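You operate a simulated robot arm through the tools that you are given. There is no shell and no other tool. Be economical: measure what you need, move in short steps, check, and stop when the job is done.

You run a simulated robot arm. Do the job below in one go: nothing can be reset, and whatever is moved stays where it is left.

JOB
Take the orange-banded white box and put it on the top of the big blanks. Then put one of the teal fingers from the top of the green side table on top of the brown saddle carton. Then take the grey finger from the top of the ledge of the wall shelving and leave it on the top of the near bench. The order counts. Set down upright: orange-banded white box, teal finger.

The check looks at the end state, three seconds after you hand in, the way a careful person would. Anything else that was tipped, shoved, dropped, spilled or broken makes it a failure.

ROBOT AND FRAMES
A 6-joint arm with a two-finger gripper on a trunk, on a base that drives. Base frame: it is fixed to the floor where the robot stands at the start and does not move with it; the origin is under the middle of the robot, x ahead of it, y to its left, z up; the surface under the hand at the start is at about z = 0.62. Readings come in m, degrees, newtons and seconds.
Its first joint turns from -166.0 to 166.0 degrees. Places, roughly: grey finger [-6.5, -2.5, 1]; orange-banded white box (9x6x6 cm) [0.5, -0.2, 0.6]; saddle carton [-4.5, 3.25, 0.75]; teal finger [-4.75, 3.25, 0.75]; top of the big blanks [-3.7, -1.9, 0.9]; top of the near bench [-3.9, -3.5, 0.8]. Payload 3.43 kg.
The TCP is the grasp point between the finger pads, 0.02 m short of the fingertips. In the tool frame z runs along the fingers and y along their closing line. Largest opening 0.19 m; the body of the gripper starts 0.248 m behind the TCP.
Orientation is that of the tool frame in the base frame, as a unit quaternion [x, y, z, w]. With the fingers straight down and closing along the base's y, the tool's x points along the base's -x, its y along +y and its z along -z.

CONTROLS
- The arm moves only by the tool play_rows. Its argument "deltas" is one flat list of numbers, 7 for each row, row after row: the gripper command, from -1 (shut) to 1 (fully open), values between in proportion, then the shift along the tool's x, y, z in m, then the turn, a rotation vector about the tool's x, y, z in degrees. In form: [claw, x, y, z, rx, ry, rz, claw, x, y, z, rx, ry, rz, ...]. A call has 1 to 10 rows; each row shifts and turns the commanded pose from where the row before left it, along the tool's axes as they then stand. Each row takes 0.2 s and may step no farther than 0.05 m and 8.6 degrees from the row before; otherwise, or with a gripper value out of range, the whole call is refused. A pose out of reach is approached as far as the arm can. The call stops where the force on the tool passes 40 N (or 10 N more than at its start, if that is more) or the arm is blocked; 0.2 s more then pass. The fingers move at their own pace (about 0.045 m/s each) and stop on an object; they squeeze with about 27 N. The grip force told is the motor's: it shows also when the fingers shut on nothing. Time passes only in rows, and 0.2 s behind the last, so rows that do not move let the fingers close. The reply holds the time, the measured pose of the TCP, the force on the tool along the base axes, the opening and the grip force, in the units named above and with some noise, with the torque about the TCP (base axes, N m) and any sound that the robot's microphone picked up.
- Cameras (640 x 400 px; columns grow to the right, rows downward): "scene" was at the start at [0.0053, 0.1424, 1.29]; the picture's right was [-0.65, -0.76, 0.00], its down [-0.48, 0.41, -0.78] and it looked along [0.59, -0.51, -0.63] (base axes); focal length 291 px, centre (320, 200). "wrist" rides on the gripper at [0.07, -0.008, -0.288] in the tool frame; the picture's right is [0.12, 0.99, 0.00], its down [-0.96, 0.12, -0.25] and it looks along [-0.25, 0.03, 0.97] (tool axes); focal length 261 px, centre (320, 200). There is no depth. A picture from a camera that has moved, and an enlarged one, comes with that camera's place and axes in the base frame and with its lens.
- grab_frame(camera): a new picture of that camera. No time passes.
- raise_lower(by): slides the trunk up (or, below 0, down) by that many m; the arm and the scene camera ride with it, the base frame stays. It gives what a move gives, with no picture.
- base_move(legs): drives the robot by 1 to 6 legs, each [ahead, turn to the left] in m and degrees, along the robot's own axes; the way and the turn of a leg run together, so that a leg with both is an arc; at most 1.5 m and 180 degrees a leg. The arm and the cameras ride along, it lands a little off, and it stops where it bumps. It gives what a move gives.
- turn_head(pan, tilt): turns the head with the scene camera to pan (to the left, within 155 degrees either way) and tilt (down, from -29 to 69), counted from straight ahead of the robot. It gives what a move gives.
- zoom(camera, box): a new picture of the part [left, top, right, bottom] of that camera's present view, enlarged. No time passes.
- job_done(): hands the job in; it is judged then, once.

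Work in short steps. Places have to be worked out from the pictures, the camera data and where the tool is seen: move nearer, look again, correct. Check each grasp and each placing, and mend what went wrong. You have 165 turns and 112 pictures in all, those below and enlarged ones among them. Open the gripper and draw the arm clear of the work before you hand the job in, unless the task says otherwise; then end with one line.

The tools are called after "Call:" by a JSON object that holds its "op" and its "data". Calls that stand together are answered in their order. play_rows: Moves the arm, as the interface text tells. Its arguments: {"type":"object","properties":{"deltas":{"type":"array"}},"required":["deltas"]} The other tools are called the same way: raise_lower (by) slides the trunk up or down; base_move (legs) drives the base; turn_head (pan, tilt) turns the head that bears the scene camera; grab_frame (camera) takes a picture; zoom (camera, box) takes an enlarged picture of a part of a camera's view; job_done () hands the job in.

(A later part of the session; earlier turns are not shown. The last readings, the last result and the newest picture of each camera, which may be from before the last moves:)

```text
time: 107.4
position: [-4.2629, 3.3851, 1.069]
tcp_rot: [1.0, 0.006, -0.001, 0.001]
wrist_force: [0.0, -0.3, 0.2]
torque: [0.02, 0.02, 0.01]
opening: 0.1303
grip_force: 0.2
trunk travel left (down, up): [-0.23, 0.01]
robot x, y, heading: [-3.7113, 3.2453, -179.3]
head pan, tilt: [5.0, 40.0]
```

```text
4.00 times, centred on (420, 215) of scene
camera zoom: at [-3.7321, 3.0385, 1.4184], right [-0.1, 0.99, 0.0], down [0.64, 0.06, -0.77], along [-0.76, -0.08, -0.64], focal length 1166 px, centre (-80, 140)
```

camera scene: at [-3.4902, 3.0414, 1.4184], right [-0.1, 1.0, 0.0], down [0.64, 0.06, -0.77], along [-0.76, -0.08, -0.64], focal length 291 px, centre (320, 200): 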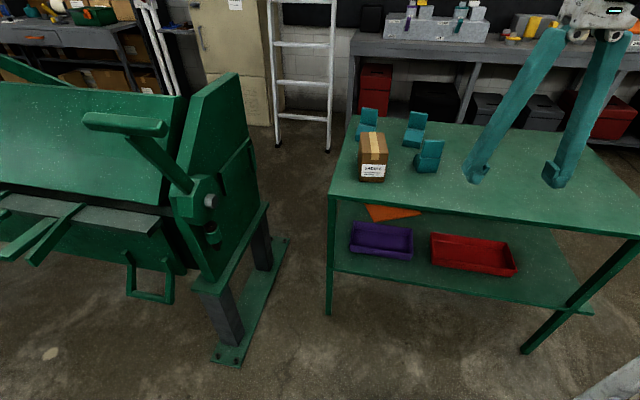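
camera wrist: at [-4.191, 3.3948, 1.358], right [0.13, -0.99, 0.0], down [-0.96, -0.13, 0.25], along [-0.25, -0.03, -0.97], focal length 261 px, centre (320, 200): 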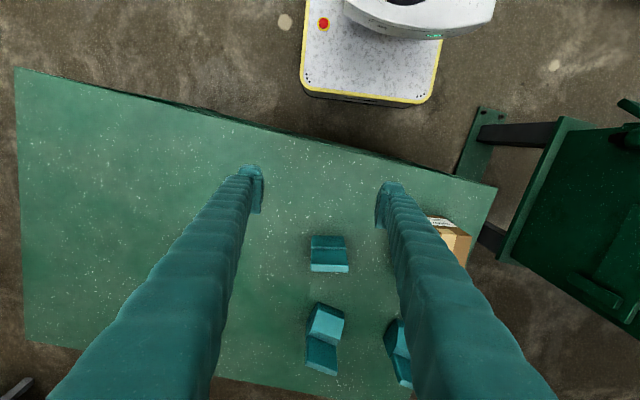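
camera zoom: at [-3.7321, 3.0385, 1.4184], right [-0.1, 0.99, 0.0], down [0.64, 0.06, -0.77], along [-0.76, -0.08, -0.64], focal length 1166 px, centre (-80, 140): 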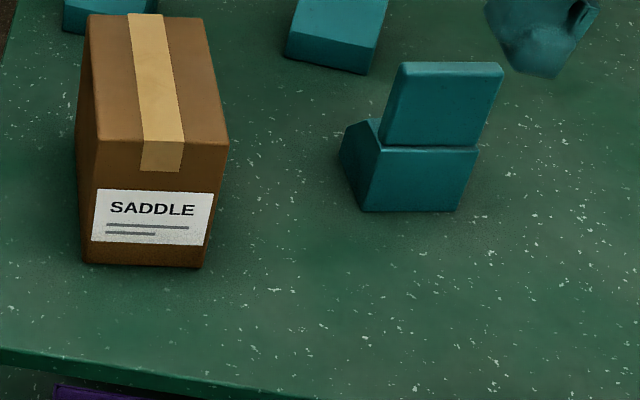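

Triangulating both views, the table is at z≈0.79. The near teal finger has its upright tongue on the +x side, is centred at y≈3.347 with its near face at x≈-4.425, is turned about 6°, and tops out at z≈0.93. The carton spans x -4.50..-4.35, y 3.095..3.18, top z≈0.911. I align the tool's turn and move above the finger.

Call:
{"op": "play_rows", "data": {"deltas": [0.37, 0, 0, 0, 0, 0, -5.6, 0.37, -0.0384, 0.0034, 0, 0, 0, 0, 0.37, -0.0384, 0.0034, 0, 0, 0, 0, 0.37, -0.0384, 0.0034, 0, 0, 0, 0, 0.37, -0.0384, 0.0034, 0, 0, 0, 0, 0.37, -0.0384, 0.0034, 0, 0, 0, 0, 0.37, 0, 0, 0, 0, 0, 0]}}

Call:
{"op": "grab_frame", "data": {"camera": "wrist"}}

Call:
{"op": "zoom", "data": {"camera": "scene", "box": [340, 100, 532, 220]}}

```text
time: 109.0
position: [-4.4517, 3.3456, 1.0674]
tcp_rot: [0.999, 0.055, -0.001, 0.001]
wrist_force: [-0.1, -0.8, 0.2]
torque: [0.0, -0.05, 0.01]
opening: 0.1304
grip_force: 0.0
trunk travel left (down, up): [-0.23, 0.01]
robot x, y, heading: [-3.7101, 3.2452, -179.2]
head pan, tilt: [5.0, 40.0]
```

```text
74 pictures are left
camera wrist: at [-4.3817, 3.3631, 1.3566], right [0.23, -0.97, 0.0], down [-0.94, -0.22, 0.25], along [-0.24, -0.06, -0.97], focal length 261 px, centre (320, 200)
```

wrist: 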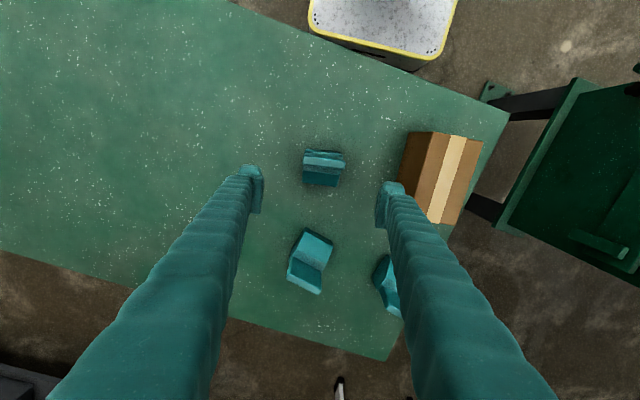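

```text
3.33 times, centred on (436, 160) of scene
camera zoom: at [-3.7324, 3.0386, 1.4184], right [-0.1, 0.99, 0.0], down [0.64, 0.06, -0.77], along [-0.76, -0.08, -0.64], focal length 971 px, centre (-67, 333)
```

zoom: 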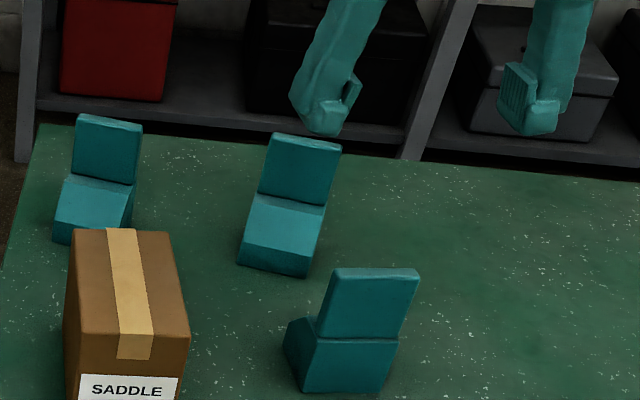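

I zoom the wrist view on the finger below.

Call:
{"op": "zoom", "data": {"camera": "wrist", "box": [256, 130, 384, 210]}}

```text
5.00 times, centred on (320, 170) of wrist
camera zoom: at [-4.3817, 3.3631, 1.3566], right [0.23, -0.97, 0.0], down [-0.94, -0.22, 0.25], along [-0.24, -0.06, -0.97], focal length 1303 px, centre (320, 350)
```

zoom: 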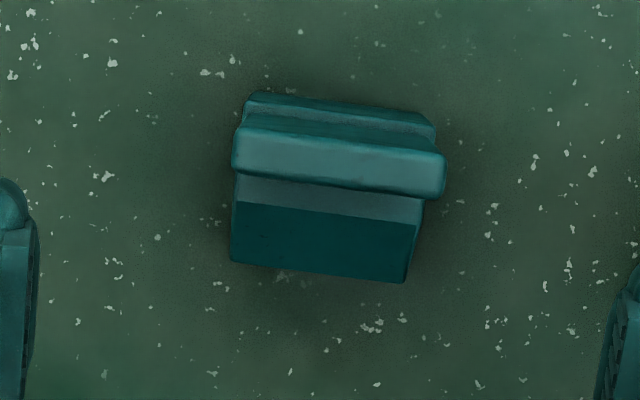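

The tool is centred on the finger's base (centre about (-4.452,3.34)) and aligned with it. I go down to z≈0.838 and close.

Call:
{"op": "play_rows", "data": {"deltas": [0.37, 0, 0.003, 0.038, 0, 0, 0, 0.37, 0, 0, 0.038, 0, 0, 0, 0.37, 0, 0, 0.038, 0, 0, 0, 0.37, 0, 0, 0.038, 0, 0, 0, 0.37, 0, 0, 0.038, 0, 0, 0, 0.37, 0, 0, 0.038, 0, 0, 0, 0.37, 0, 0, 0, 0, 0, 0]}}

Call:
{"op": "grab_frame", "data": {"camera": "wrist"}}

Call:
{"op": "zoom", "data": {"camera": "scene", "box": [340, 100, 532, 220]}}

```text
time: 110.6
position: [-4.4529, 3.3443, 0.84]
tcp_rot: [0.999, 0.055, -0.001, 0.0]
wrist_force: [0.0, 0.9, -0.2]
torque: [-0.01, -0.01, -0.01]
opening: 0.1304
grip_force: 0.0
trunk travel left (down, up): [-0.23, 0.01]
robot x, y, heading: [-3.7118, 3.2445, -179.3]
head pan, tilt: [5.0, 40.0]
```

```text
71 pictures are left
camera wrist: at [-4.3819, 3.361, 1.1281], right [0.23, -0.97, 0.0], down [-0.94, -0.22, 0.25], along [-0.24, -0.06, -0.97], focal length 261 px, centre (320, 200)
```

wrist: 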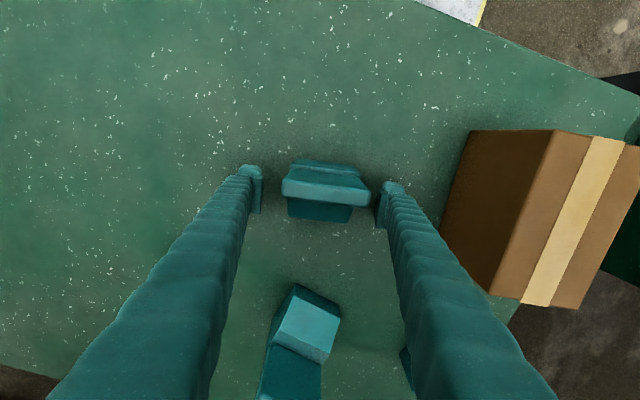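

```text
3.33 times, centred on (436, 160) of scene
camera zoom: at [-3.7322, 3.0386, 1.4184], right [-0.1, 0.99, 0.0], down [0.64, 0.06, -0.77], along [-0.76, -0.08, -0.64], focal length 971 px, centre (-67, 333)
```

zoom: 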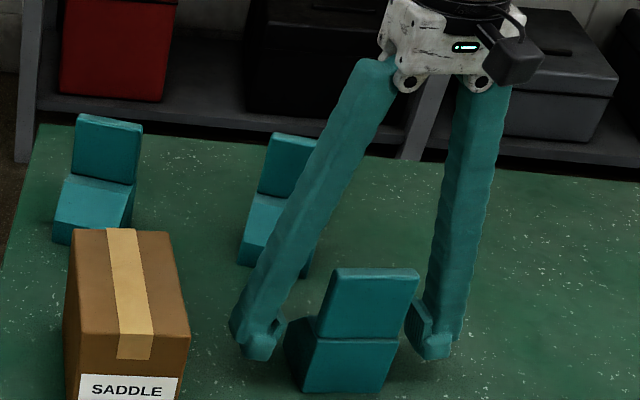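

The pads straddle the base. I shift 4 mm to centre and close.

Call:
{"op": "play_rows", "data": {"deltas": [0.37, 0, 0.004, 0, 0, 0, 0, -1, 0, 0, 0, 0, 0, 0, -1, 0, 0, 0, 0, 0, 0, -1, 0, 0, 0, 0, 0, 0, -1, 0, 0, 0, 0, 0, 0, -1, 0, 0, 0, 0, 0, 0, -1, 0, 0, 0, 0, 0, 0]}}

Call:
{"op": "play_rows", "data": {"deltas": [-1, 0, 0, -0.02, 0, 0, 0, -1, 0, 0, -0.03, 0, 0, 0, -1, 0, 0, -0.04, 0, 0, 0, -1, 0, 0, -0.04, 0, 0, 0, -1, 0, 0, -0.04, 0, 0, 0, -1, 0, 0, -0.04, 0, 0, 0, -1, 0, 0, 0, 0, 0, 0]}}

Call:
{"op": "grab_frame", "data": {"camera": "scene"}}

Call:
{"op": "grab_frame", "data": {"camera": "wrist"}}

```text
time: 112.2
position: [-4.4518, 3.3403, 0.8418]
tcp_rot: [0.998, 0.055, -0.002, 0.001]
wrist_force: [-1.0, 0.7, 1.5]
torque: [-0.02, 0.02, -0.06]
opening: 0.0739
grip_force: 27.2
trunk travel left (down, up): [-0.23, 0.01]
robot x, y, heading: [-3.7122, 3.2427, -179.3]
head pan, tilt: [5.0, 40.0]
```

```text
time: 113.8
position: [-4.4504, 3.3415, 1.0537]
tcp_rot: [0.998, 0.055, 0.0, 0.001]
wrist_force: [0.9, -0.4, -3.1]
torque: [-0.04, 0.05, -0.01]
opening: 0.0739
grip_force: 27.4
trunk travel left (down, up): [-0.23, 0.01]
robot x, y, heading: [-3.7107, 3.2461, -179.2]
head pan, tilt: [5.0, 40.0]
```

```text
69 pictures are left
camera scene: at [-3.7322, 3.0386, 1.4184], right [-0.1, 0.99, 0.0], down [0.64, 0.06, -0.77], along [-0.76, -0.08, -0.64], focal length 291 px, centre (320, 200)
```

scene: 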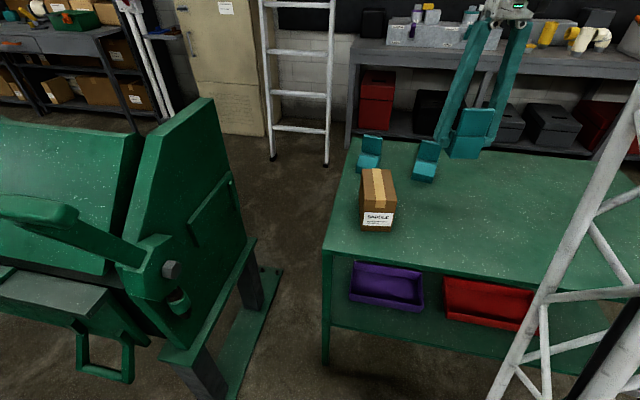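

```text
68 pictures are left
camera wrist: at [-4.3803, 3.3577, 1.3417], right [0.23, -0.97, 0.0], down [-0.94, -0.22, 0.25], along [-0.24, -0.06, -0.97], focal length 261 px, centre (320, 200)
```

wrist: 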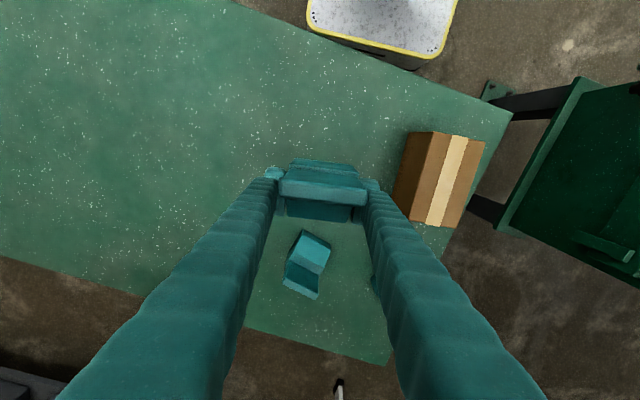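

The teal finger is held upright (opening 0.074). Averaging both views, the carton top is centred at about (-4.418,3.134). I square the tool and move over it at this height.

Call:
{"op": "play_rows", "data": {"deltas": [-1, 0, 0, 0, 0, 0, 5.6, -1, 0.0061, 0.0415, 0, 0, 0, 0, -1, 0.0061, 0.0415, 0, 0, 0, 0, -1, 0.0061, 0.0415, 0, 0, 0, 0, -1, 0.0061, 0.0415, 0, 0, 0, 0, -1, 0.0061, 0.0415, 0, 0, 0, 0, -1, 0, 0, 0, 0, 0, 0]}}

Call:
{"op": "zoom", "data": {"camera": "wrist", "box": [200, 100, 440, 250]}}

Call:
{"op": "zoom", "data": {"camera": "scene", "box": [300, 100, 492, 220]}}

```text
time: 115.4
position: [-4.4177, 3.1324, 1.0522]
tcp_rot: [1.0, 0.007, -0.001, 0.001]
wrist_force: [-0.5, 0.4, -2.5]
torque: [0.02, 0.06, -0.01]
opening: 0.074
grip_force: 26.7
trunk travel left (down, up): [-0.23, 0.01]
robot x, y, heading: [-3.7105, 3.2452, -179.2]
head pan, tilt: [5.0, 40.0]
```

```text
2.67 times, centred on (320, 175) of wrist
camera zoom: at [-4.3462, 3.143, 1.3413], right [0.13, -0.99, 0.0], down [-0.96, -0.13, 0.25], along [-0.25, -0.03, -0.97], focal length 695 px, centre (320, 267)
```

zoom: 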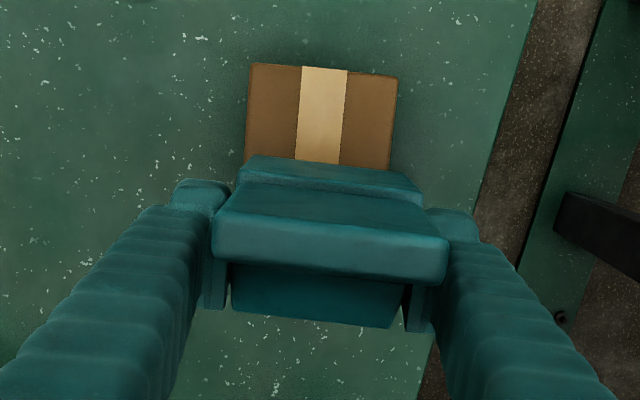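

```text
3.33 times, centred on (396, 160) of scene
camera zoom: at [-3.7323, 3.0385, 1.4184], right [-0.1, 0.99, 0.0], down [0.64, 0.06, -0.77], along [-0.76, -0.08, -0.64], focal length 971 px, centre (67, 333)
```

zoom: 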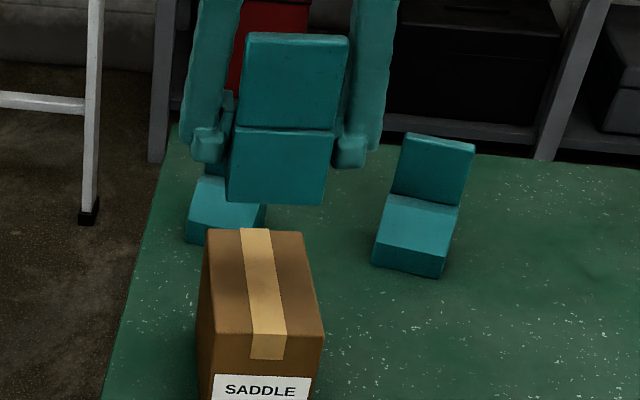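

The carton's near edge and tape confirm its centre at about (-4.417,3.138). I nudge 4 mm and go down to just above the top.

Call:
{"op": "play_rows", "data": {"deltas": [-1, 0, -0.004, 0.02, 0, 0, 0, -1, 0, 0, 0.025, 0, 0, 0, -1, 0, 0, 0.02, 0, 0, 0, -1, 0, 0, 0, 0, 0, 0]}}

Call:
{"op": "zoom", "data": {"camera": "scene", "box": [300, 100, 492, 220]}}

Call:
{"op": "zoom", "data": {"camera": "wrist", "box": [200, 100, 440, 250]}}

```text
time: 116.4
position: [-4.4178, 3.1366, 0.9872]
tcp_rot: [1.0, 0.006, -0.001, 0.0]
wrist_force: [0.1, 0.5, -2.7]
torque: [0.01, 0.03, 0.01]
opening: 0.074
grip_force: 27.4
trunk travel left (down, up): [-0.23, 0.01]
robot x, y, heading: [-3.7092, 3.2465, -179.4]
head pan, tilt: [5.0, 40.0]
```

```text
3.33 times, centred on (396, 160) of scene
camera zoom: at [-3.7323, 3.0385, 1.4184], right [-0.1, 0.99, 0.0], down [0.64, 0.06, -0.77], along [-0.76, -0.08, -0.64], focal length 971 px, centre (67, 333)
```

zoom: 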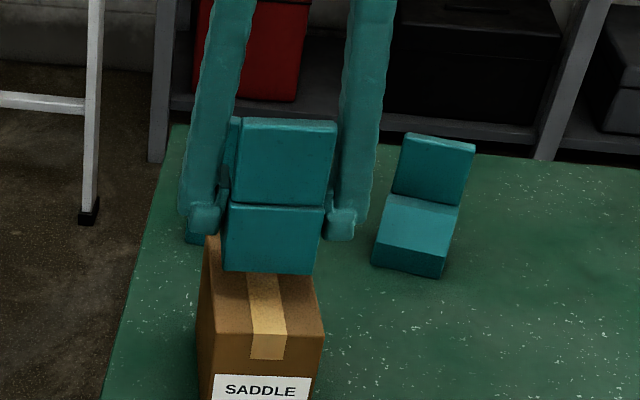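

```text
2.67 times, centred on (320, 175) of wrist
camera zoom: at [-4.346, 3.1465, 1.2761], right [0.13, -0.99, 0.0], down [-0.96, -0.13, 0.25], along [-0.25, -0.03, -0.97], focal length 695 px, centre (320, 267)
```

zoom: 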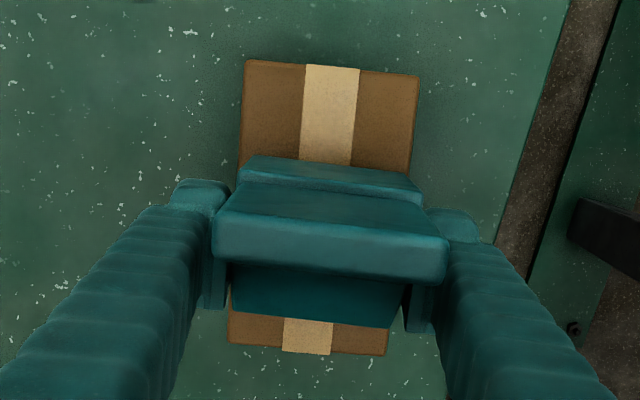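

Well centred over the carton. I creep down in small rows to contact.

Call:
{"op": "play_rows", "data": {"deltas": [-1, 0.003, -0.003, 0.005, 0, 0, 0, -1, 0, 0, 0.004, 0, 0, 0, -1, 0, 0, 0.003, 0, 0, 0, -1, 0, 0, 0.003, 0, 0, 0, -1, 0, 0, 0, 0, 0, 0]}}

Call:
{"op": "zoom", "data": {"camera": "scene", "box": [340, 130, 436, 190]}}

```text
time: 117.6
position: [-4.4154, 3.1411, 0.9722]
tcp_rot: [1.0, 0.006, -0.001, 0.001]
wrist_force: [0.1, -0.1, -3.1]
torque: [0.0, 0.0, -0.03]
opening: 0.0738
grip_force: 26.7
trunk travel left (down, up): [-0.23, 0.01]
robot x, y, heading: [-3.7084, 3.2448, -179.4]
head pan, tilt: [5.0, 40.0]
```

```text
6.67 times, centred on (388, 160) of scene
camera zoom: at [-3.7323, 3.0385, 1.4184], right [-0.1, 0.99, 0.0], down [0.64, 0.06, -0.77], along [-0.76, -0.08, -0.64], focal length 1943 px, centre (-133, 467)
```

zoom: 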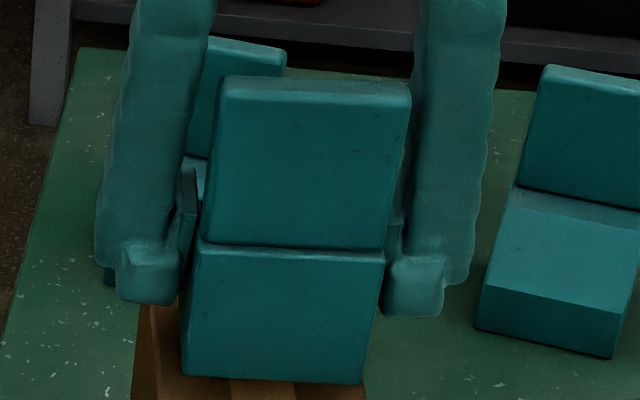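

No contact yet at 0.972. I keep creeping at 2 mm per row.

Call:
{"op": "play_rows", "data": {"deltas": [-1, 0, 0, 0.002, 0, 0, 0, -1, 0, 0, 0.002, 0, 0, 0, -1, 0, 0, 0.002, 0, 0, 0, -1, 0, 0, 0.002, 0, 0, 0]}}

```text
time: 118.6
position: [-4.4147, 3.1393, 0.9645]
tcp_rot: [1.0, 0.006, -0.001, 0.001]
wrist_force: [0.3, 0.3, -2.4]
torque: [-0.02, 0.04, -0.01]
opening: 0.0737
grip_force: 27.2
trunk travel left (down, up): [-0.23, 0.01]
robot x, y, heading: [-3.711, 3.2447, -179.0]
head pan, tilt: [5.0, 40.0]
```

Still free. I go on in 2 mm rows.

Call:
{"op": "play_rows", "data": {"deltas": [-1, 0, 0, 0.002, 0, 0, 0, -1, 0, 0, 0.002, 0, 0, 0, -1, 0, 0, 0.002, 0, 0, 0]}}

Call:
{"op": "zoom", "data": {"camera": "scene", "box": [340, 150, 436, 210]}}

```text
time: 119.4
position: [-4.4158, 3.1392, 0.9601]
tcp_rot: [1.0, 0.006, -0.003, 0.001]
wrist_force: [1.2, -1.7, 22.0]
torque: [-0.01, -0.14, -0.07]
opening: 0.0737
grip_force: 27.0
trunk travel left (down, up): [-0.23, 0.01]
robot x, y, heading: [-3.7103, 3.2454, -179.1]
head pan, tilt: [5.0, 40.0]
```

```text
6.67 times, centred on (388, 180) of scene
camera zoom: at [-3.7314, 3.0385, 1.4189], right [-0.1, 0.99, 0.0], down [0.64, 0.06, -0.77], along [-0.76, -0.08, -0.64], focal length 1943 px, centre (-133, 333)
```

zoom: 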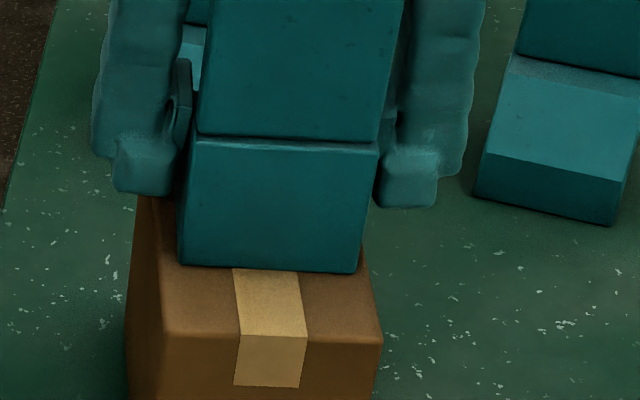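

There is contact at 22 N. I ease off 1 mm and open to 0.13 m, then lift clear.

Call:
{"op": "play_rows", "data": {"deltas": [-1, 0, 0, -0.001, 0, 0, 0, 0.37, 0, 0, 0, 0, 0, 0, 0.37, 0, 0, 0, 0, 0, 0, 0.37, 0, 0, 0, 0, 0, 0, 0.37, 0, 0, 0, 0, 0, 0, 0.37, 0, 0, -0.03, 0, 0, 0, 0.37, 0, 0, -0.04, 0, 0, 0, 0.37, 0, 0, -0.04, 0, 0, 0]}}

Call:
{"op": "zoom", "data": {"camera": "scene", "box": [300, 100, 492, 220]}}

Call:
{"op": "grab_frame", "data": {"camera": "wrist"}}

```text
time: 121.2
position: [-4.416, 3.1417, 1.0709]
tcp_rot: [1.0, 0.006, -0.001, 0.0]
wrist_force: [-0.2, -0.8, 0.7]
torque: [0.02, -0.05, -0.02]
opening: 0.1301
grip_force: 0.1
trunk travel left (down, up): [-0.23, 0.01]
robot x, y, heading: [-3.7077, 3.2434, -179.0]
head pan, tilt: [5.0, 40.0]
```

```text
3.33 times, centred on (396, 160) of scene
camera zoom: at [-3.7325, 3.0384, 1.4183], right [-0.1, 0.99, 0.0], down [0.64, 0.06, -0.77], along [-0.76, -0.08, -0.64], focal length 971 px, centre (67, 333)
```

zoom: 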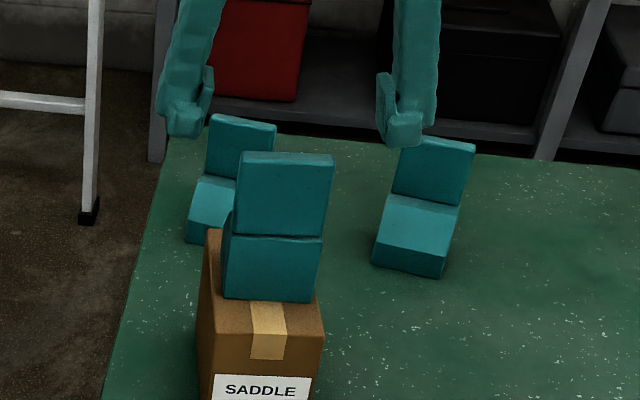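

```text
60 pictures are left
camera wrist: at [-4.3438, 3.1507, 1.3587], right [0.13, -0.99, 0.0], down [-0.96, -0.13, 0.25], along [-0.25, -0.03, -0.97], focal length 261 px, centre (320, 200)
```

wrist: 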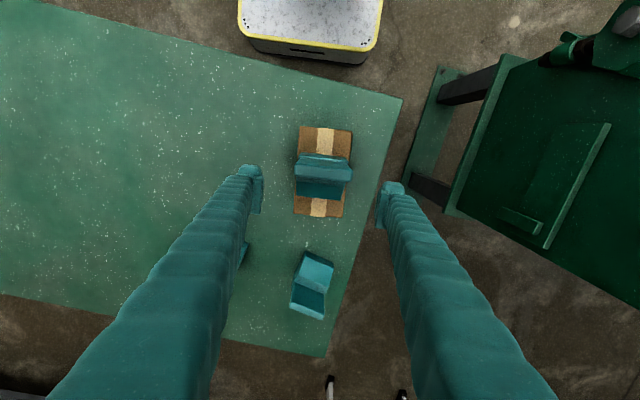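

The teal finger stands upright on the carton. I retract the arm alongside it, back off, turn right to about heading 88°, and reverse down the aisle the way I came.

Call:
{"op": "play_rows", "data": {"deltas": [0.37, 0, 0, -0.02, 0, 0, 0, 0.37, 0.04, 0, 0, 0, 0, 0, 0.37, 0.045, 0, 0, 0, 0, 0, 0.37, 0.045, 0, 0, 0, 0, 0, 0.37, 0.04, 0, 0, 0, 0, 0]}}

Call:
{"op": "base_move", "data": {"legs": [[-0.24, 0], [0, -92.4]]}}

Call:
{"op": "grab_frame", "data": {"camera": "scene"}}

```text
time: 122.4
position: [-4.2466, 3.1425, 1.0901]
tcp_rot: [1.0, 0.006, -0.001, 0.0]
wrist_force: [-1.1, -0.5, -1.0]
torque: [0.03, -0.2, 0.01]
opening: 0.1301
grip_force: 0.1
trunk travel left (down, up): [-0.23, 0.01]
robot x, y, heading: [-3.7122, 3.2476, -179.2]
head pan, tilt: [5.0, 40.0]
```

```text
time: 128.3
position: [-3.5518, 3.787, 1.0906]
tcp_rot: [-0.699, 0.715, 0.002, 0.0]
wrist_force: [-0.1, -1.1, 0.1]
torque: [0.02, -0.04, 0.02]
opening: 0.1303
grip_force: 0.0
trunk travel left (down, up): [-0.23, 0.01]
robot x, y, heading: [-3.4699, 3.2483, 88.9]
head pan, tilt: [5.0, 40.0]
```

```text
59 pictures are left
camera scene: at [-3.6744, 3.2775, 1.4184], right [1.0, 0.07, 0.0], down [0.04, -0.64, -0.77], along [-0.05, 0.76, -0.64], focal length 291 px, centre (320, 200)
```

scene: 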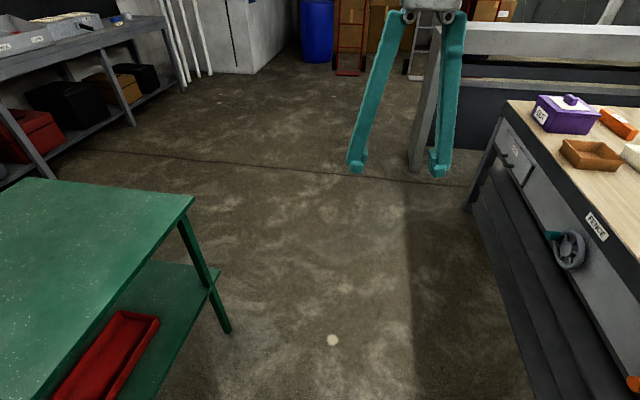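

Heading reads 88.9°. I reverse 1.4 m along the aisle and check.

Call:
{"op": "base_move", "data": {"legs": [[0, -0.9], [-1.4, 0]]}}

Call:
{"op": "base_move", "data": {"legs": [[-1.4, 0]]}}

Call:
{"op": "turn_head", "data": {"pan": 100, "tilt": 20}}

Call:
{"op": "grab_frame", "data": {"camera": "scene"}}

```text
time: 135.6
position: [-3.5943, 2.3825, 1.0899]
tcp_rot: [-0.698, 0.717, 0.0, 0.0]
wrist_force: [0.3, 0.4, -0.2]
torque: [0.02, -0.03, 0.0]
opening: 0.1301
grip_force: 0.1
trunk travel left (down, up): [-0.23, 0.01]
robot x, y, heading: [-3.5146, 1.8418, 88.7]
head pan, tilt: [5.0, 40.0]
```

```text
time: 142.8
position: [-3.6276, 0.9328, 1.0911]
tcp_rot: [0.71, -0.705, -0.001, 0.0]
wrist_force: [-1.0, 0.5, 0.0]
torque: [0.03, 0.01, 0.0]
opening: 0.1303
grip_force: 0.0
trunk travel left (down, up): [-0.23, 0.01]
robot x, y, heading: [-3.5265, 0.3962, 90.6]
head pan, tilt: [5.0, 40.0]
```

```text
time: 144.5
position: [-3.6276, 0.9313, 1.0916]
tcp_rot: [0.709, -0.705, -0.001, 0.0]
wrist_force: [-0.1, -0.2, 0.0]
torque: [0.01, -0.03, 0.02]
opening: 0.1299
grip_force: 0.2
trunk travel left (down, up): [-0.23, 0.01]
robot x, y, heading: [-3.5303, 0.3985, 90.6]
head pan, tilt: [100.0, 20.0]
```

```text
58 pictures are left
camera scene: at [-3.817, 0.3185, 1.4498], right [-0.18, 0.98, 0.0], down [0.34, 0.06, -0.94], along [-0.92, -0.17, -0.34], focal length 291 px, centre (320, 200)
```

scene: 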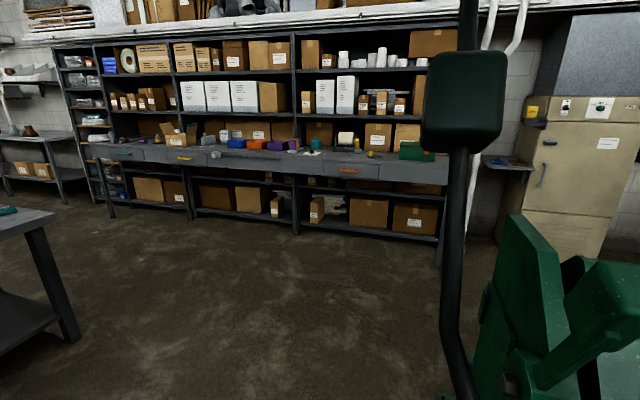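

The wall shelving with its ledge (z≈1) is ahead in -x, and the grey finger should be near its left end. I zoom in.

Call:
{"op": "zoom", "data": {"camera": "scene", "box": [60, 110, 220, 210]}}

Call:
{"op": "zoom", "data": {"camera": "scene", "box": [190, 110, 350, 210]}}

```text
4.00 times, centred on (140, 160) of scene
camera zoom: at [-3.817, 0.3185, 1.4498], right [-0.18, 0.98, 0.0], down [0.34, 0.06, -0.94], along [-0.92, -0.17, -0.34], focal length 1166 px, centre (1040, 360)
```

zoom: 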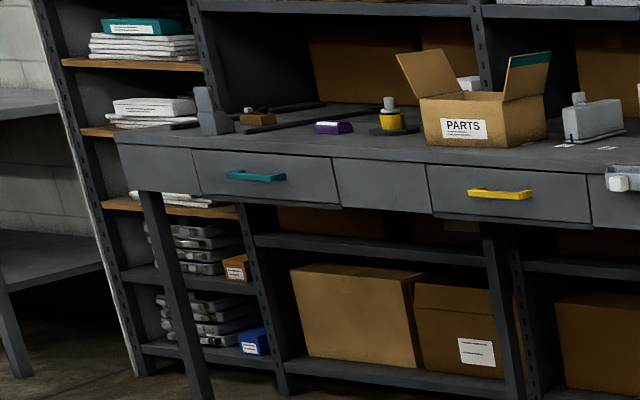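

```text
4.00 times, centred on (270, 160) of scene
camera zoom: at [-3.817, 0.3185, 1.4498], right [-0.18, 0.98, 0.0], down [0.34, 0.06, -0.94], along [-0.92, -0.17, -0.34], focal length 1166 px, centre (520, 360)
```

zoom: 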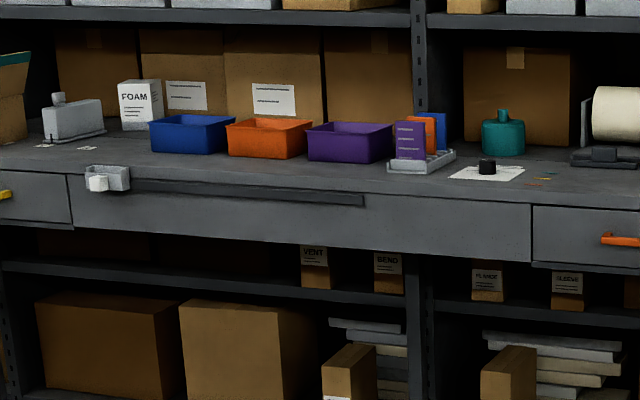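

The grey L-shaped finger stands near the ledge's left end, beside a small brown block and a dark rod, at about (-6.4,-2.3). I reverse out to y≈-0.5, then drive to about (-5.3,-0.9) around the dark bench corner.

Call:
{"op": "base_move", "data": {"legs": [[-0.9, 0], [0, 102.1], [0.95, 0], [0.87, 0]]}}

Call:
{"op": "turn_head", "data": {"pan": 30, "tilt": 25}}

Call:
{"op": "grab_frame", "data": {"camera": "scene"}}

```text
time: 162.4
position: [-5.7507, -1.1778, 1.0914]
tcp_rot: [0.991, 0.133, -0.001, 0.001]
wrist_force: [-0.5, 0.3, 0.4]
torque: [0.05, 0.0, -0.01]
opening: 0.1301
grip_force: 0.0
trunk travel left (down, up): [-0.23, 0.01]
robot x, y, heading: [-5.2583, -0.9455, -164.6]
head pan, tilt: [100.0, 20.0]
```

```text
time: 163.9
position: [-5.7497, -1.1784, 1.091]
tcp_rot: [0.991, 0.133, 0.0, 0.001]
wrist_force: [0.1, -0.6, -0.1]
torque: [-0.02, -0.01, 0.01]
opening: 0.1304
grip_force: 0.0
trunk travel left (down, up): [-0.23, 0.01]
robot x, y, heading: [-5.2548, -0.9436, -164.7]
head pan, tilt: [30.0, 25.0]
```

```text
55 pictures are left
camera scene: at [-5.2111, -1.186, 1.4417], right [-0.71, 0.7, 0.0], down [0.3, 0.3, -0.91], along [-0.64, -0.64, -0.42], focal length 291 px, centre (320, 200)
```

scene: 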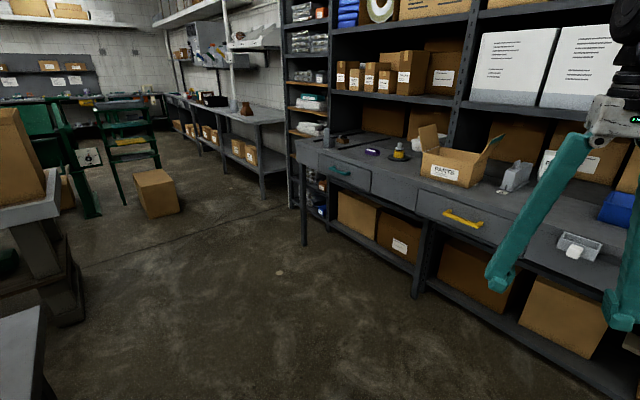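

I zoom on the ledge's left end and on the bench at left.

Call:
{"op": "zoom", "data": {"camera": "scene", "box": [290, 110, 418, 190]}}

```text
5.00 times, centred on (354, 150) of scene
camera zoom: at [-5.2111, -1.186, 1.4417], right [-0.71, 0.7, 0.0], down [0.3, 0.3, -0.91], along [-0.64, -0.64, -0.42], focal length 1457 px, centre (150, 450)
```

zoom: 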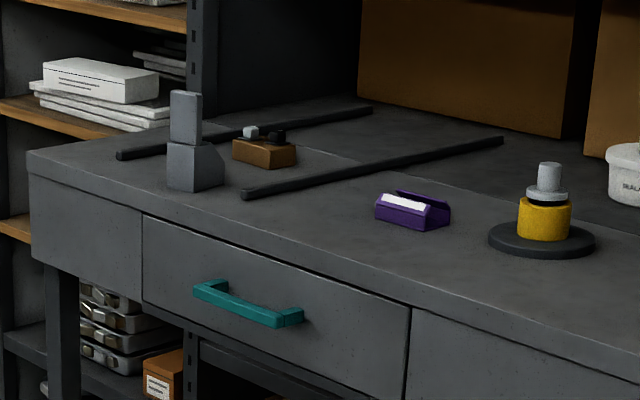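

The grey finger's base is at about (-6.455,-2.355), 5–10 cm in from the ledge's front edge, between two low rods. I drive to (-5.5,-2.25) and face the ledge.

Call:
{"op": "base_move", "data": {"legs": [[0, 64.1], [1.33, 0], [0, -79.4]]}}

Call:
{"op": "turn_head", "data": {"pan": 10, "tilt": 30}}

Call:
{"op": "grab_frame", "data": {"camera": "scene"}}

Call:
{"op": "grab_frame", "data": {"camera": "wrist"}}

```text
time: 177.1
position: [-6.0379, -2.3614, 1.0907]
tcp_rot: [1.0, 0.0, -0.001, 0.001]
wrist_force: [0.5, 0.1, 1.0]
torque: [0.03, -0.02, -0.05]
opening: 0.13
grip_force: 0.1
trunk travel left (down, up): [-0.23, 0.01]
robot x, y, heading: [-5.501, -2.2691, -180.0]
head pan, tilt: [30.0, 25.0]
```

```text
time: 178.0
position: [-6.0373, -2.3632, 1.0898]
tcp_rot: [1.0, 0.0, -0.002, 0.0]
wrist_force: [0.2, -0.2, -0.2]
torque: [0.02, 0.0, 0.01]
opening: 0.1303
grip_force: 0.1
trunk travel left (down, up): [-0.23, 0.01]
robot x, y, heading: [-5.4987, -2.2686, -180.2]
head pan, tilt: [10.0, 30.0]
```

```text
53 pictures are left
camera scene: at [-5.529, -2.4826, 1.4338], right [-0.18, 0.98, 0.0], down [0.49, 0.09, -0.87], along [-0.85, -0.15, -0.5], focal length 291 px, centre (320, 200)
```

scene: 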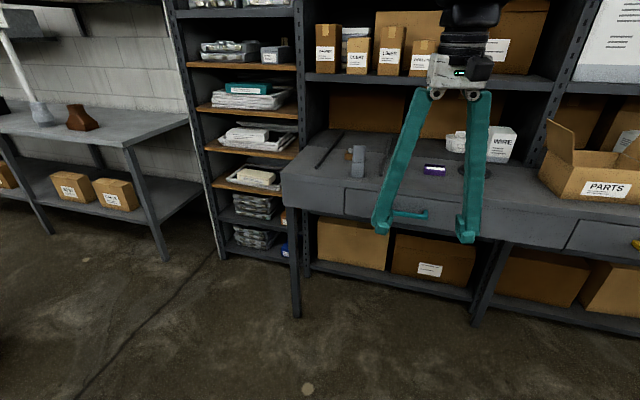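

```text
52 pictures are left
camera wrist: at [-5.9653, -2.3546, 1.3792], right [0.12, -0.99, 0.0], down [-0.96, -0.12, 0.25], along [-0.25, -0.03, -0.97], focal length 261 px, centre (320, 200)
```

wrist: 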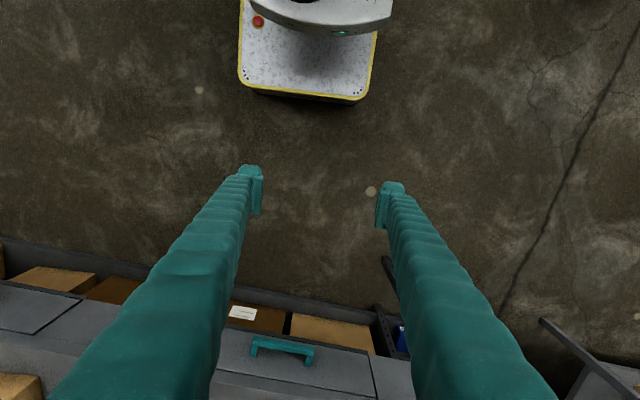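

Combining this view with the last one puts the ledge at z≈0.94, its front edge at x≈-6.50, and the grey finger at about (-6.6,-2.51). I zoom to refine.

Call:
{"op": "zoom", "data": {"camera": "scene", "box": [300, 120, 428, 200]}}

```text
5.00 times, centred on (364, 160) of scene
camera zoom: at [-5.529, -2.4826, 1.4338], right [-0.18, 0.98, 0.0], down [0.49, 0.09, -0.87], along [-0.85, -0.15, -0.5], focal length 1457 px, centre (100, 400)
```

zoom: 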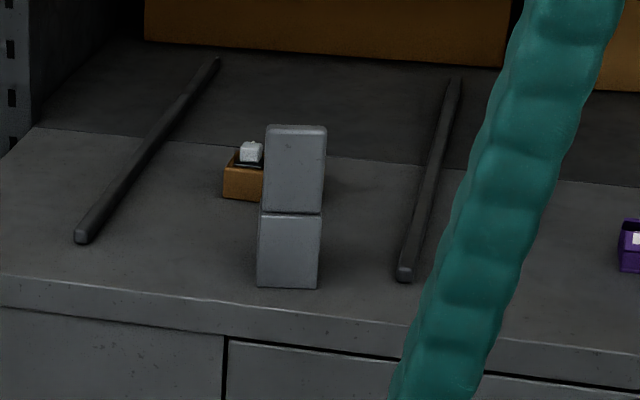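

The grey finger's front face is at x≈-6.567, y -2.542..-2.495 (about 4.8 cm wide), with a low rod end at y≈-2.43. The shelving front is far behind at x≈-6.86. I advance 0.3 m and shift the arm sideways for a wrist view.

Call:
{"op": "base_move", "data": {"legs": [[0.3, 0]]}}

Call:
{"op": "play_rows", "data": {"deltas": [0.05, 0, 0.04, 0, 0, 0, 0, 0.05, 0, 0.04, 0, 0, 0, 0, 0.05, 0, 0.04, 0, 0, 0, 0, 0.05, 0, 0.035, 0, 0, 0, 0, 0.05, 0, 0, 0, 0, 0, 0]}}

Call:
{"op": "grab_frame", "data": {"camera": "wrist"}}

Call:
{"op": "grab_frame", "data": {"camera": "scene"}}

```text
time: 180.0
position: [-6.3406, -2.3636, 1.0911]
tcp_rot: [1.0, 0.001, -0.001, 0.001]
wrist_force: [0.1, -1.1, 0.0]
torque: [-0.03, 0.05, -0.03]
opening: 0.1301
grip_force: 0.1
trunk travel left (down, up): [-0.23, 0.01]
robot x, y, heading: [-5.8046, -2.2684, -180.0]
head pan, tilt: [10.0, 30.0]
```

```text
time: 181.2
position: [-6.3411, -2.5216, 1.0907]
tcp_rot: [1.0, 0.001, -0.001, 0.0]
wrist_force: [-0.5, 0.1, 0.0]
torque: [0.01, -0.01, 0.0]
opening: 0.0998
grip_force: 0.0
trunk travel left (down, up): [-0.23, 0.01]
robot x, y, heading: [-5.8029, -2.27, -179.9]
head pan, tilt: [10.0, 30.0]
```

```text
50 pictures are left
camera wrist: at [-6.268, -2.5119, 1.3793], right [0.12, -0.99, 0.0], down [-0.96, -0.12, 0.25], along [-0.25, -0.03, -0.97], focal length 261 px, centre (320, 200)
```

wrist: 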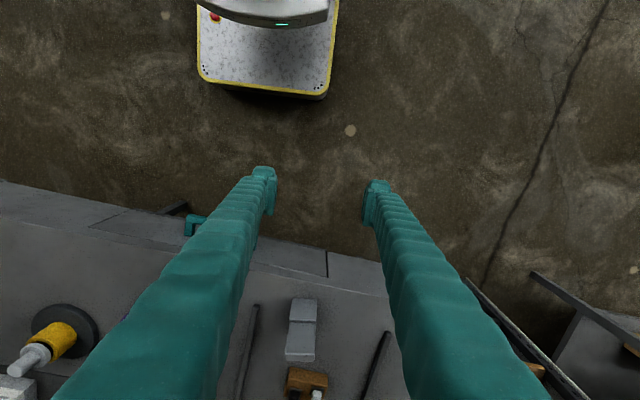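

```text
49 pictures are left
camera scene: at [-5.8319, -2.4832, 1.4337], right [-0.18, 0.98, 0.0], down [0.49, 0.09, -0.87], along [-0.85, -0.15, -0.5], focal length 291 px, centre (320, 200)
```

scene: 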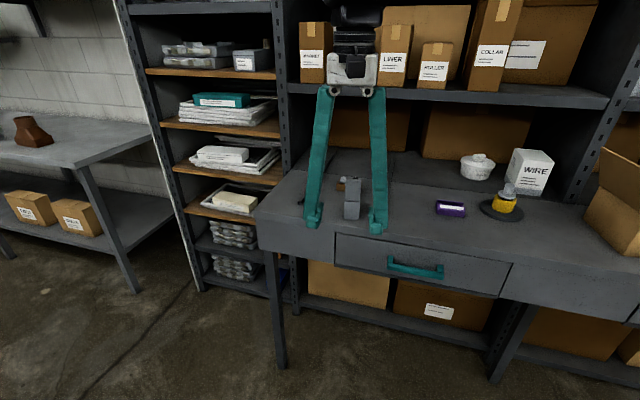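

Wrist view agrees: finger centred at y≈-2.521, front face x≈-6.575. I drop to z≈0.995 in front of the ledge and advance partway, with the pads straddling it.

Call:
{"op": "play_rows", "data": {"deltas": [0.05, 0, 0, 0.048, 0, 0, 0, 0.05, 0, 0, 0.047, 0, 0, 0, 0.05, -0.045, 0, 0, 0, 0, 0, 0.05, -0.045, 0, 0, 0, 0, 0, 0.05, -0.045, 0, 0, 0, 0, 0, 0.05, 0, 0, 0, 0, 0, 0]}}

Call:
{"op": "zoom", "data": {"camera": "wrist", "box": [200, 140, 440, 290]}}

Call:
{"op": "zoom", "data": {"camera": "scene", "box": [270, 130, 430, 230]}}

```text
time: 182.6
position: [-6.4753, -2.52, 0.9949]
tcp_rot: [1.0, 0.001, -0.001, 0.0]
wrist_force: [0.0, -0.5, -0.5]
torque: [0.02, -0.04, 0.0]
opening: 0.0995
grip_force: 0.0
trunk travel left (down, up): [-0.23, 0.01]
robot x, y, heading: [-5.8029, -2.2698, -180.0]
head pan, tilt: [10.0, 30.0]
```

```text
2.67 times, centred on (320, 215) of wrist
camera zoom: at [-6.4029, -2.5106, 1.2846], right [0.12, -0.99, 0.0], down [-0.96, -0.12, 0.25], along [-0.25, -0.03, -0.97], focal length 695 px, centre (320, 160)
```

zoom: 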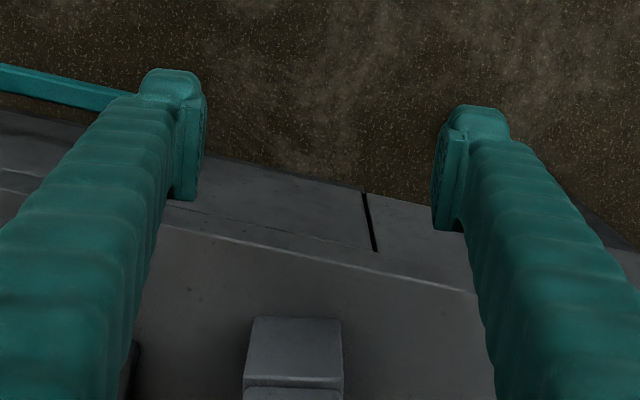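

```text
4.00 times, centred on (350, 180) of scene
camera zoom: at [-5.832, -2.4833, 1.4337], right [-0.18, 0.98, 0.0], down [0.49, 0.09, -0.87], along [-0.85, -0.15, -0.5], focal length 1166 px, centre (200, 280)
```

zoom: 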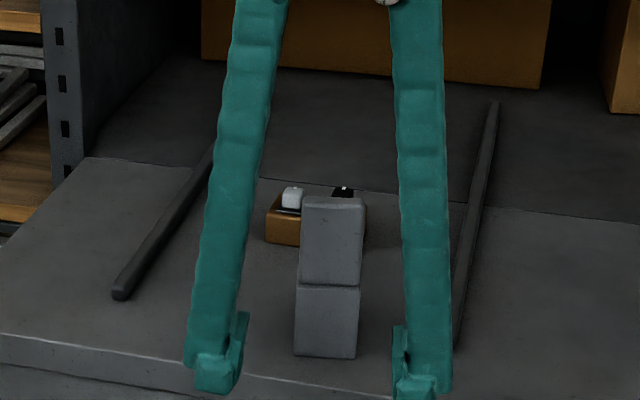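

The readings agree (ledge z≈0.94, finger centre y≈-2.52, turned about 6° to the tool). I turn the tool to match and advance so the pads straddle the base, then view.

Call:
{"op": "play_rows", "data": {"deltas": [0.05, 0, 0, 0, 0, 0, -5.6, 0.05, -0.0415, -0.0041, 0, 0, 0, 0, 0.05, -0.0415, -0.0041, 0, 0, 0, 0, 0.05, -0.0415, -0.0041, 0, 0, 0, 0, 0.05, 0, 0, 0, 0, 0, 0]}}

Call:
{"op": "zoom", "data": {"camera": "wrist", "box": [200, 140, 440, 290]}}

Call:
{"op": "zoom", "data": {"camera": "scene", "box": [270, 130, 430, 230]}}

```text
time: 183.8
position: [-6.599, -2.5194, 0.9968]
tcp_rot: [0.999, 0.05, -0.002, 0.0]
wrist_force: [-0.9, -0.5, -0.1]
torque: [0.05, 0.0, 0.0]
opening: 0.0997
grip_force: 0.1
trunk travel left (down, up): [-0.23, 0.01]
robot x, y, heading: [-5.8051, -2.2697, -180.0]
head pan, tilt: [10.0, 30.0]
```

```text
2.67 times, centred on (320, 215) of wrist
camera zoom: at [-6.5289, -2.5038, 1.2853], right [0.22, -0.98, 0.0], down [-0.95, -0.21, 0.25], along [-0.24, -0.05, -0.97], focal length 695 px, centre (320, 160)
```

zoom: 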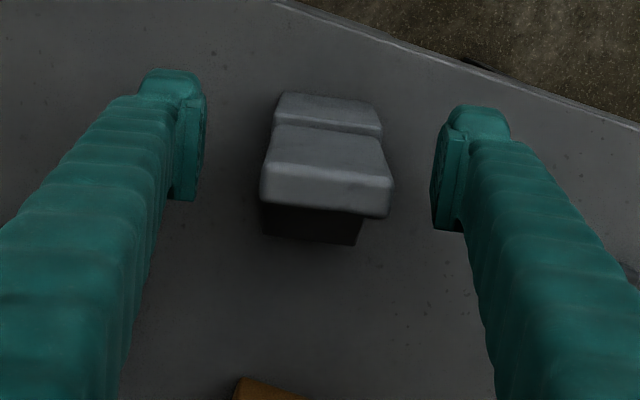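

```text
4.00 times, centred on (350, 180) of scene
camera zoom: at [-5.8321, -2.4833, 1.4337], right [-0.18, 0.98, 0.0], down [0.49, 0.09, -0.87], along [-0.85, -0.15, -0.5], focal length 1166 px, centre (200, 280)
```

zoom: 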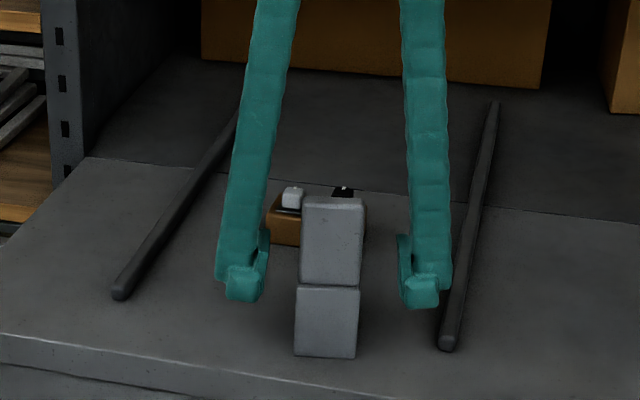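

Aligned and centred. I go 1 cm forward and 1.2 cm lower, then close and check the grip.

Call:
{"op": "play_rows", "data": {"deltas": [0.05, -0.01, 0, 0.012, 0, 0, 0, 0.05, 0, 0, 0, 0, 0, 0, -1, 0, 0, 0, 0, 0, 0, -1, 0, 0, 0, 0, 0, 0, -1, 0, 0, 0, 0, 0, 0, -1, 0, 0, 0, 0, 0, 0, -1, 0, 0, 0, 0, 0, 0]}}

Call:
{"op": "zoom", "data": {"camera": "scene", "box": [270, 130, 430, 230]}}

```text
time: 185.4
position: [-6.6094, -2.5211, 0.984]
tcp_rot: [0.999, 0.049, -0.001, 0.001]
wrist_force: [0.6, -1.1, 0.2]
torque: [0.05, 0.02, -0.02]
opening: 0.0472
grip_force: 26.7
trunk travel left (down, up): [-0.23, 0.01]
robot x, y, heading: [-5.805, -2.269, -179.5]
head pan, tilt: [10.0, 30.0]
```

```text
4.00 times, centred on (350, 180) of scene
camera zoom: at [-5.8319, -2.4832, 1.4337], right [-0.18, 0.98, 0.0], down [0.49, 0.09, -0.87], along [-0.85, -0.15, -0.5], focal length 1166 px, centre (200, 280)
```

zoom: 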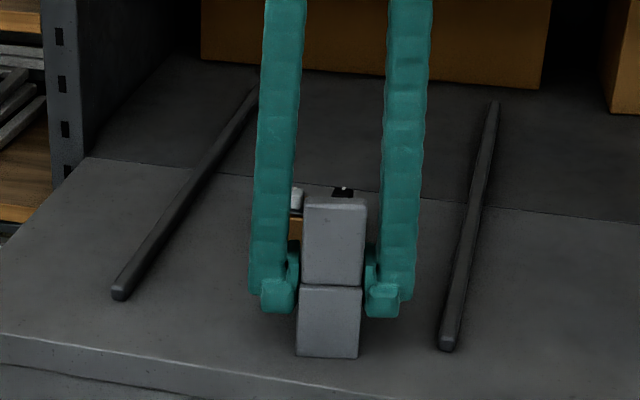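

Gripped at 0.047 m. I lift 9 cm straight up, then retract toward the robot.

Call:
{"op": "play_rows", "data": {"deltas": [-1, 0, 0, -0.02, 0, 0, 0, -1, 0, 0, -0.035, 0, 0, 0, -1, 0, 0, -0.035, 0, 0, 0, -1, 0.04, 0.004, 0, 0, 0, 0, -1, 0.045, 0.0045, 0, 0, 0, 0, -1, 0.045, 0.0045, 0, 0, 0, 0, -1, 0.045, 0.0045, 0, 0, 0, 0, -1, 0.045, 0.0045, 0, 0, 0, 0, -1, 0, 0, 0, 0, 0, 0]}}

Call:
{"op": "grab_frame", "data": {"camera": "scene"}}

```text
time: 187.4
position: [-6.3903, -2.5209, 1.073]
tcp_rot: [0.999, 0.05, -0.001, 0.001]
wrist_force: [-0.2, -0.2, -1.9]
torque: [-0.02, 0.06, 0.02]
opening: 0.0471
grip_force: 27.0
trunk travel left (down, up): [-0.23, 0.01]
robot x, y, heading: [-5.8059, -2.2659, -180.0]
head pan, tilt: [10.0, 30.0]
```

```text
43 pictures are left
camera scene: at [-5.8317, -2.483, 1.4338], right [-0.18, 0.98, 0.0], down [0.49, 0.09, -0.87], along [-0.85, -0.15, -0.5], focal length 291 px, centre (320, 200)
```

scene: 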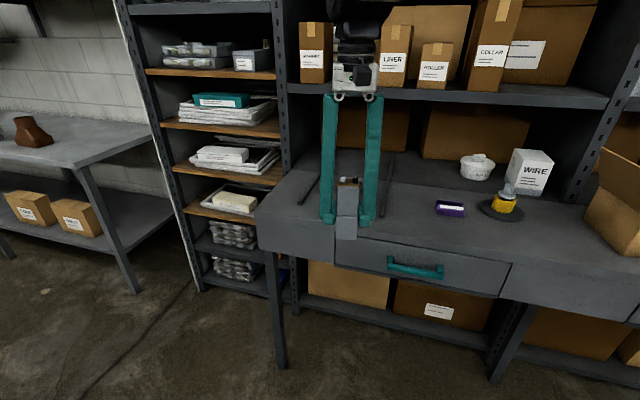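

The grey finger is held. I back up 0.35 m and pan the head left toward the near bench.

Call:
{"op": "base_move", "data": {"legs": [[-0.35, 0]]}}

Call:
{"op": "turn_head", "data": {"pan": 135, "tilt": 25}}

Call:
{"op": "grab_frame", "data": {"camera": "scene"}}

```text
time: 189.7
position: [-6.0345, -2.5196, 1.0741]
tcp_rot: [0.999, 0.049, -0.001, 0.0]
wrist_force: [-0.1, 0.5, -1.1]
torque: [0.0, -0.01, -0.01]
opening: 0.0471
grip_force: 27.1
trunk travel left (down, up): [-0.23, 0.01]
robot x, y, heading: [-5.4487, -2.2665, -179.9]
head pan, tilt: [10.0, 30.0]
```

```text
time: 191.8
position: [-6.0355, -2.5201, 1.0732]
tcp_rot: [0.999, 0.05, -0.001, 0.0]
wrist_force: [0.2, 0.1, -2.2]
torque: [0.05, -0.04, 0.0]
opening: 0.0472
grip_force: 27.4
trunk travel left (down, up): [-0.23, 0.01]
robot x, y, heading: [-5.4477, -2.2654, -179.6]
head pan, tilt: [135.0, 25.0]
```

```text
42 pictures are left
camera scene: at [-5.3218, -2.5312, 1.4417], right [-0.71, -0.71, 0.0], down [-0.3, 0.3, -0.91], along [0.64, -0.64, -0.42], focal length 291 px, centre (320, 200)
```

scene: 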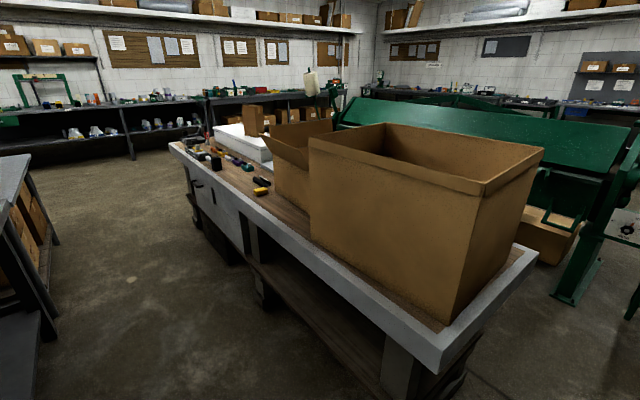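

The near bench has big cartons at this end and tools further along its -x…+x edge. I zoom to find a free patch.

Call:
{"op": "zoom", "data": {"camera": "scene", "box": [160, 80, 352, 200]}}

```text
3.33 times, centred on (256, 140) of scene
camera zoom: at [-5.3218, -2.5312, 1.4417], right [-0.71, -0.71, 0.0], down [-0.3, 0.3, -0.91], along [0.64, -0.64, -0.42], focal length 971 px, centre (533, 400)
```

zoom: 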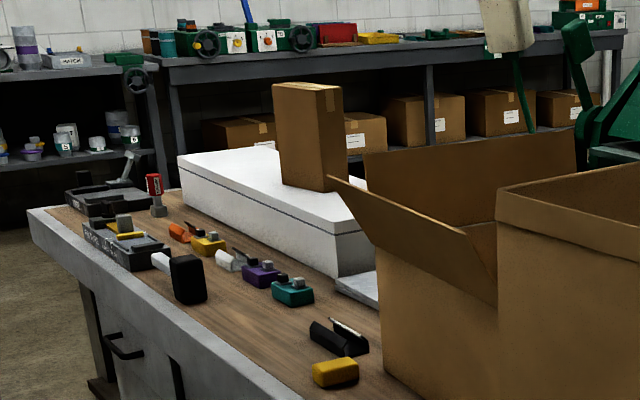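

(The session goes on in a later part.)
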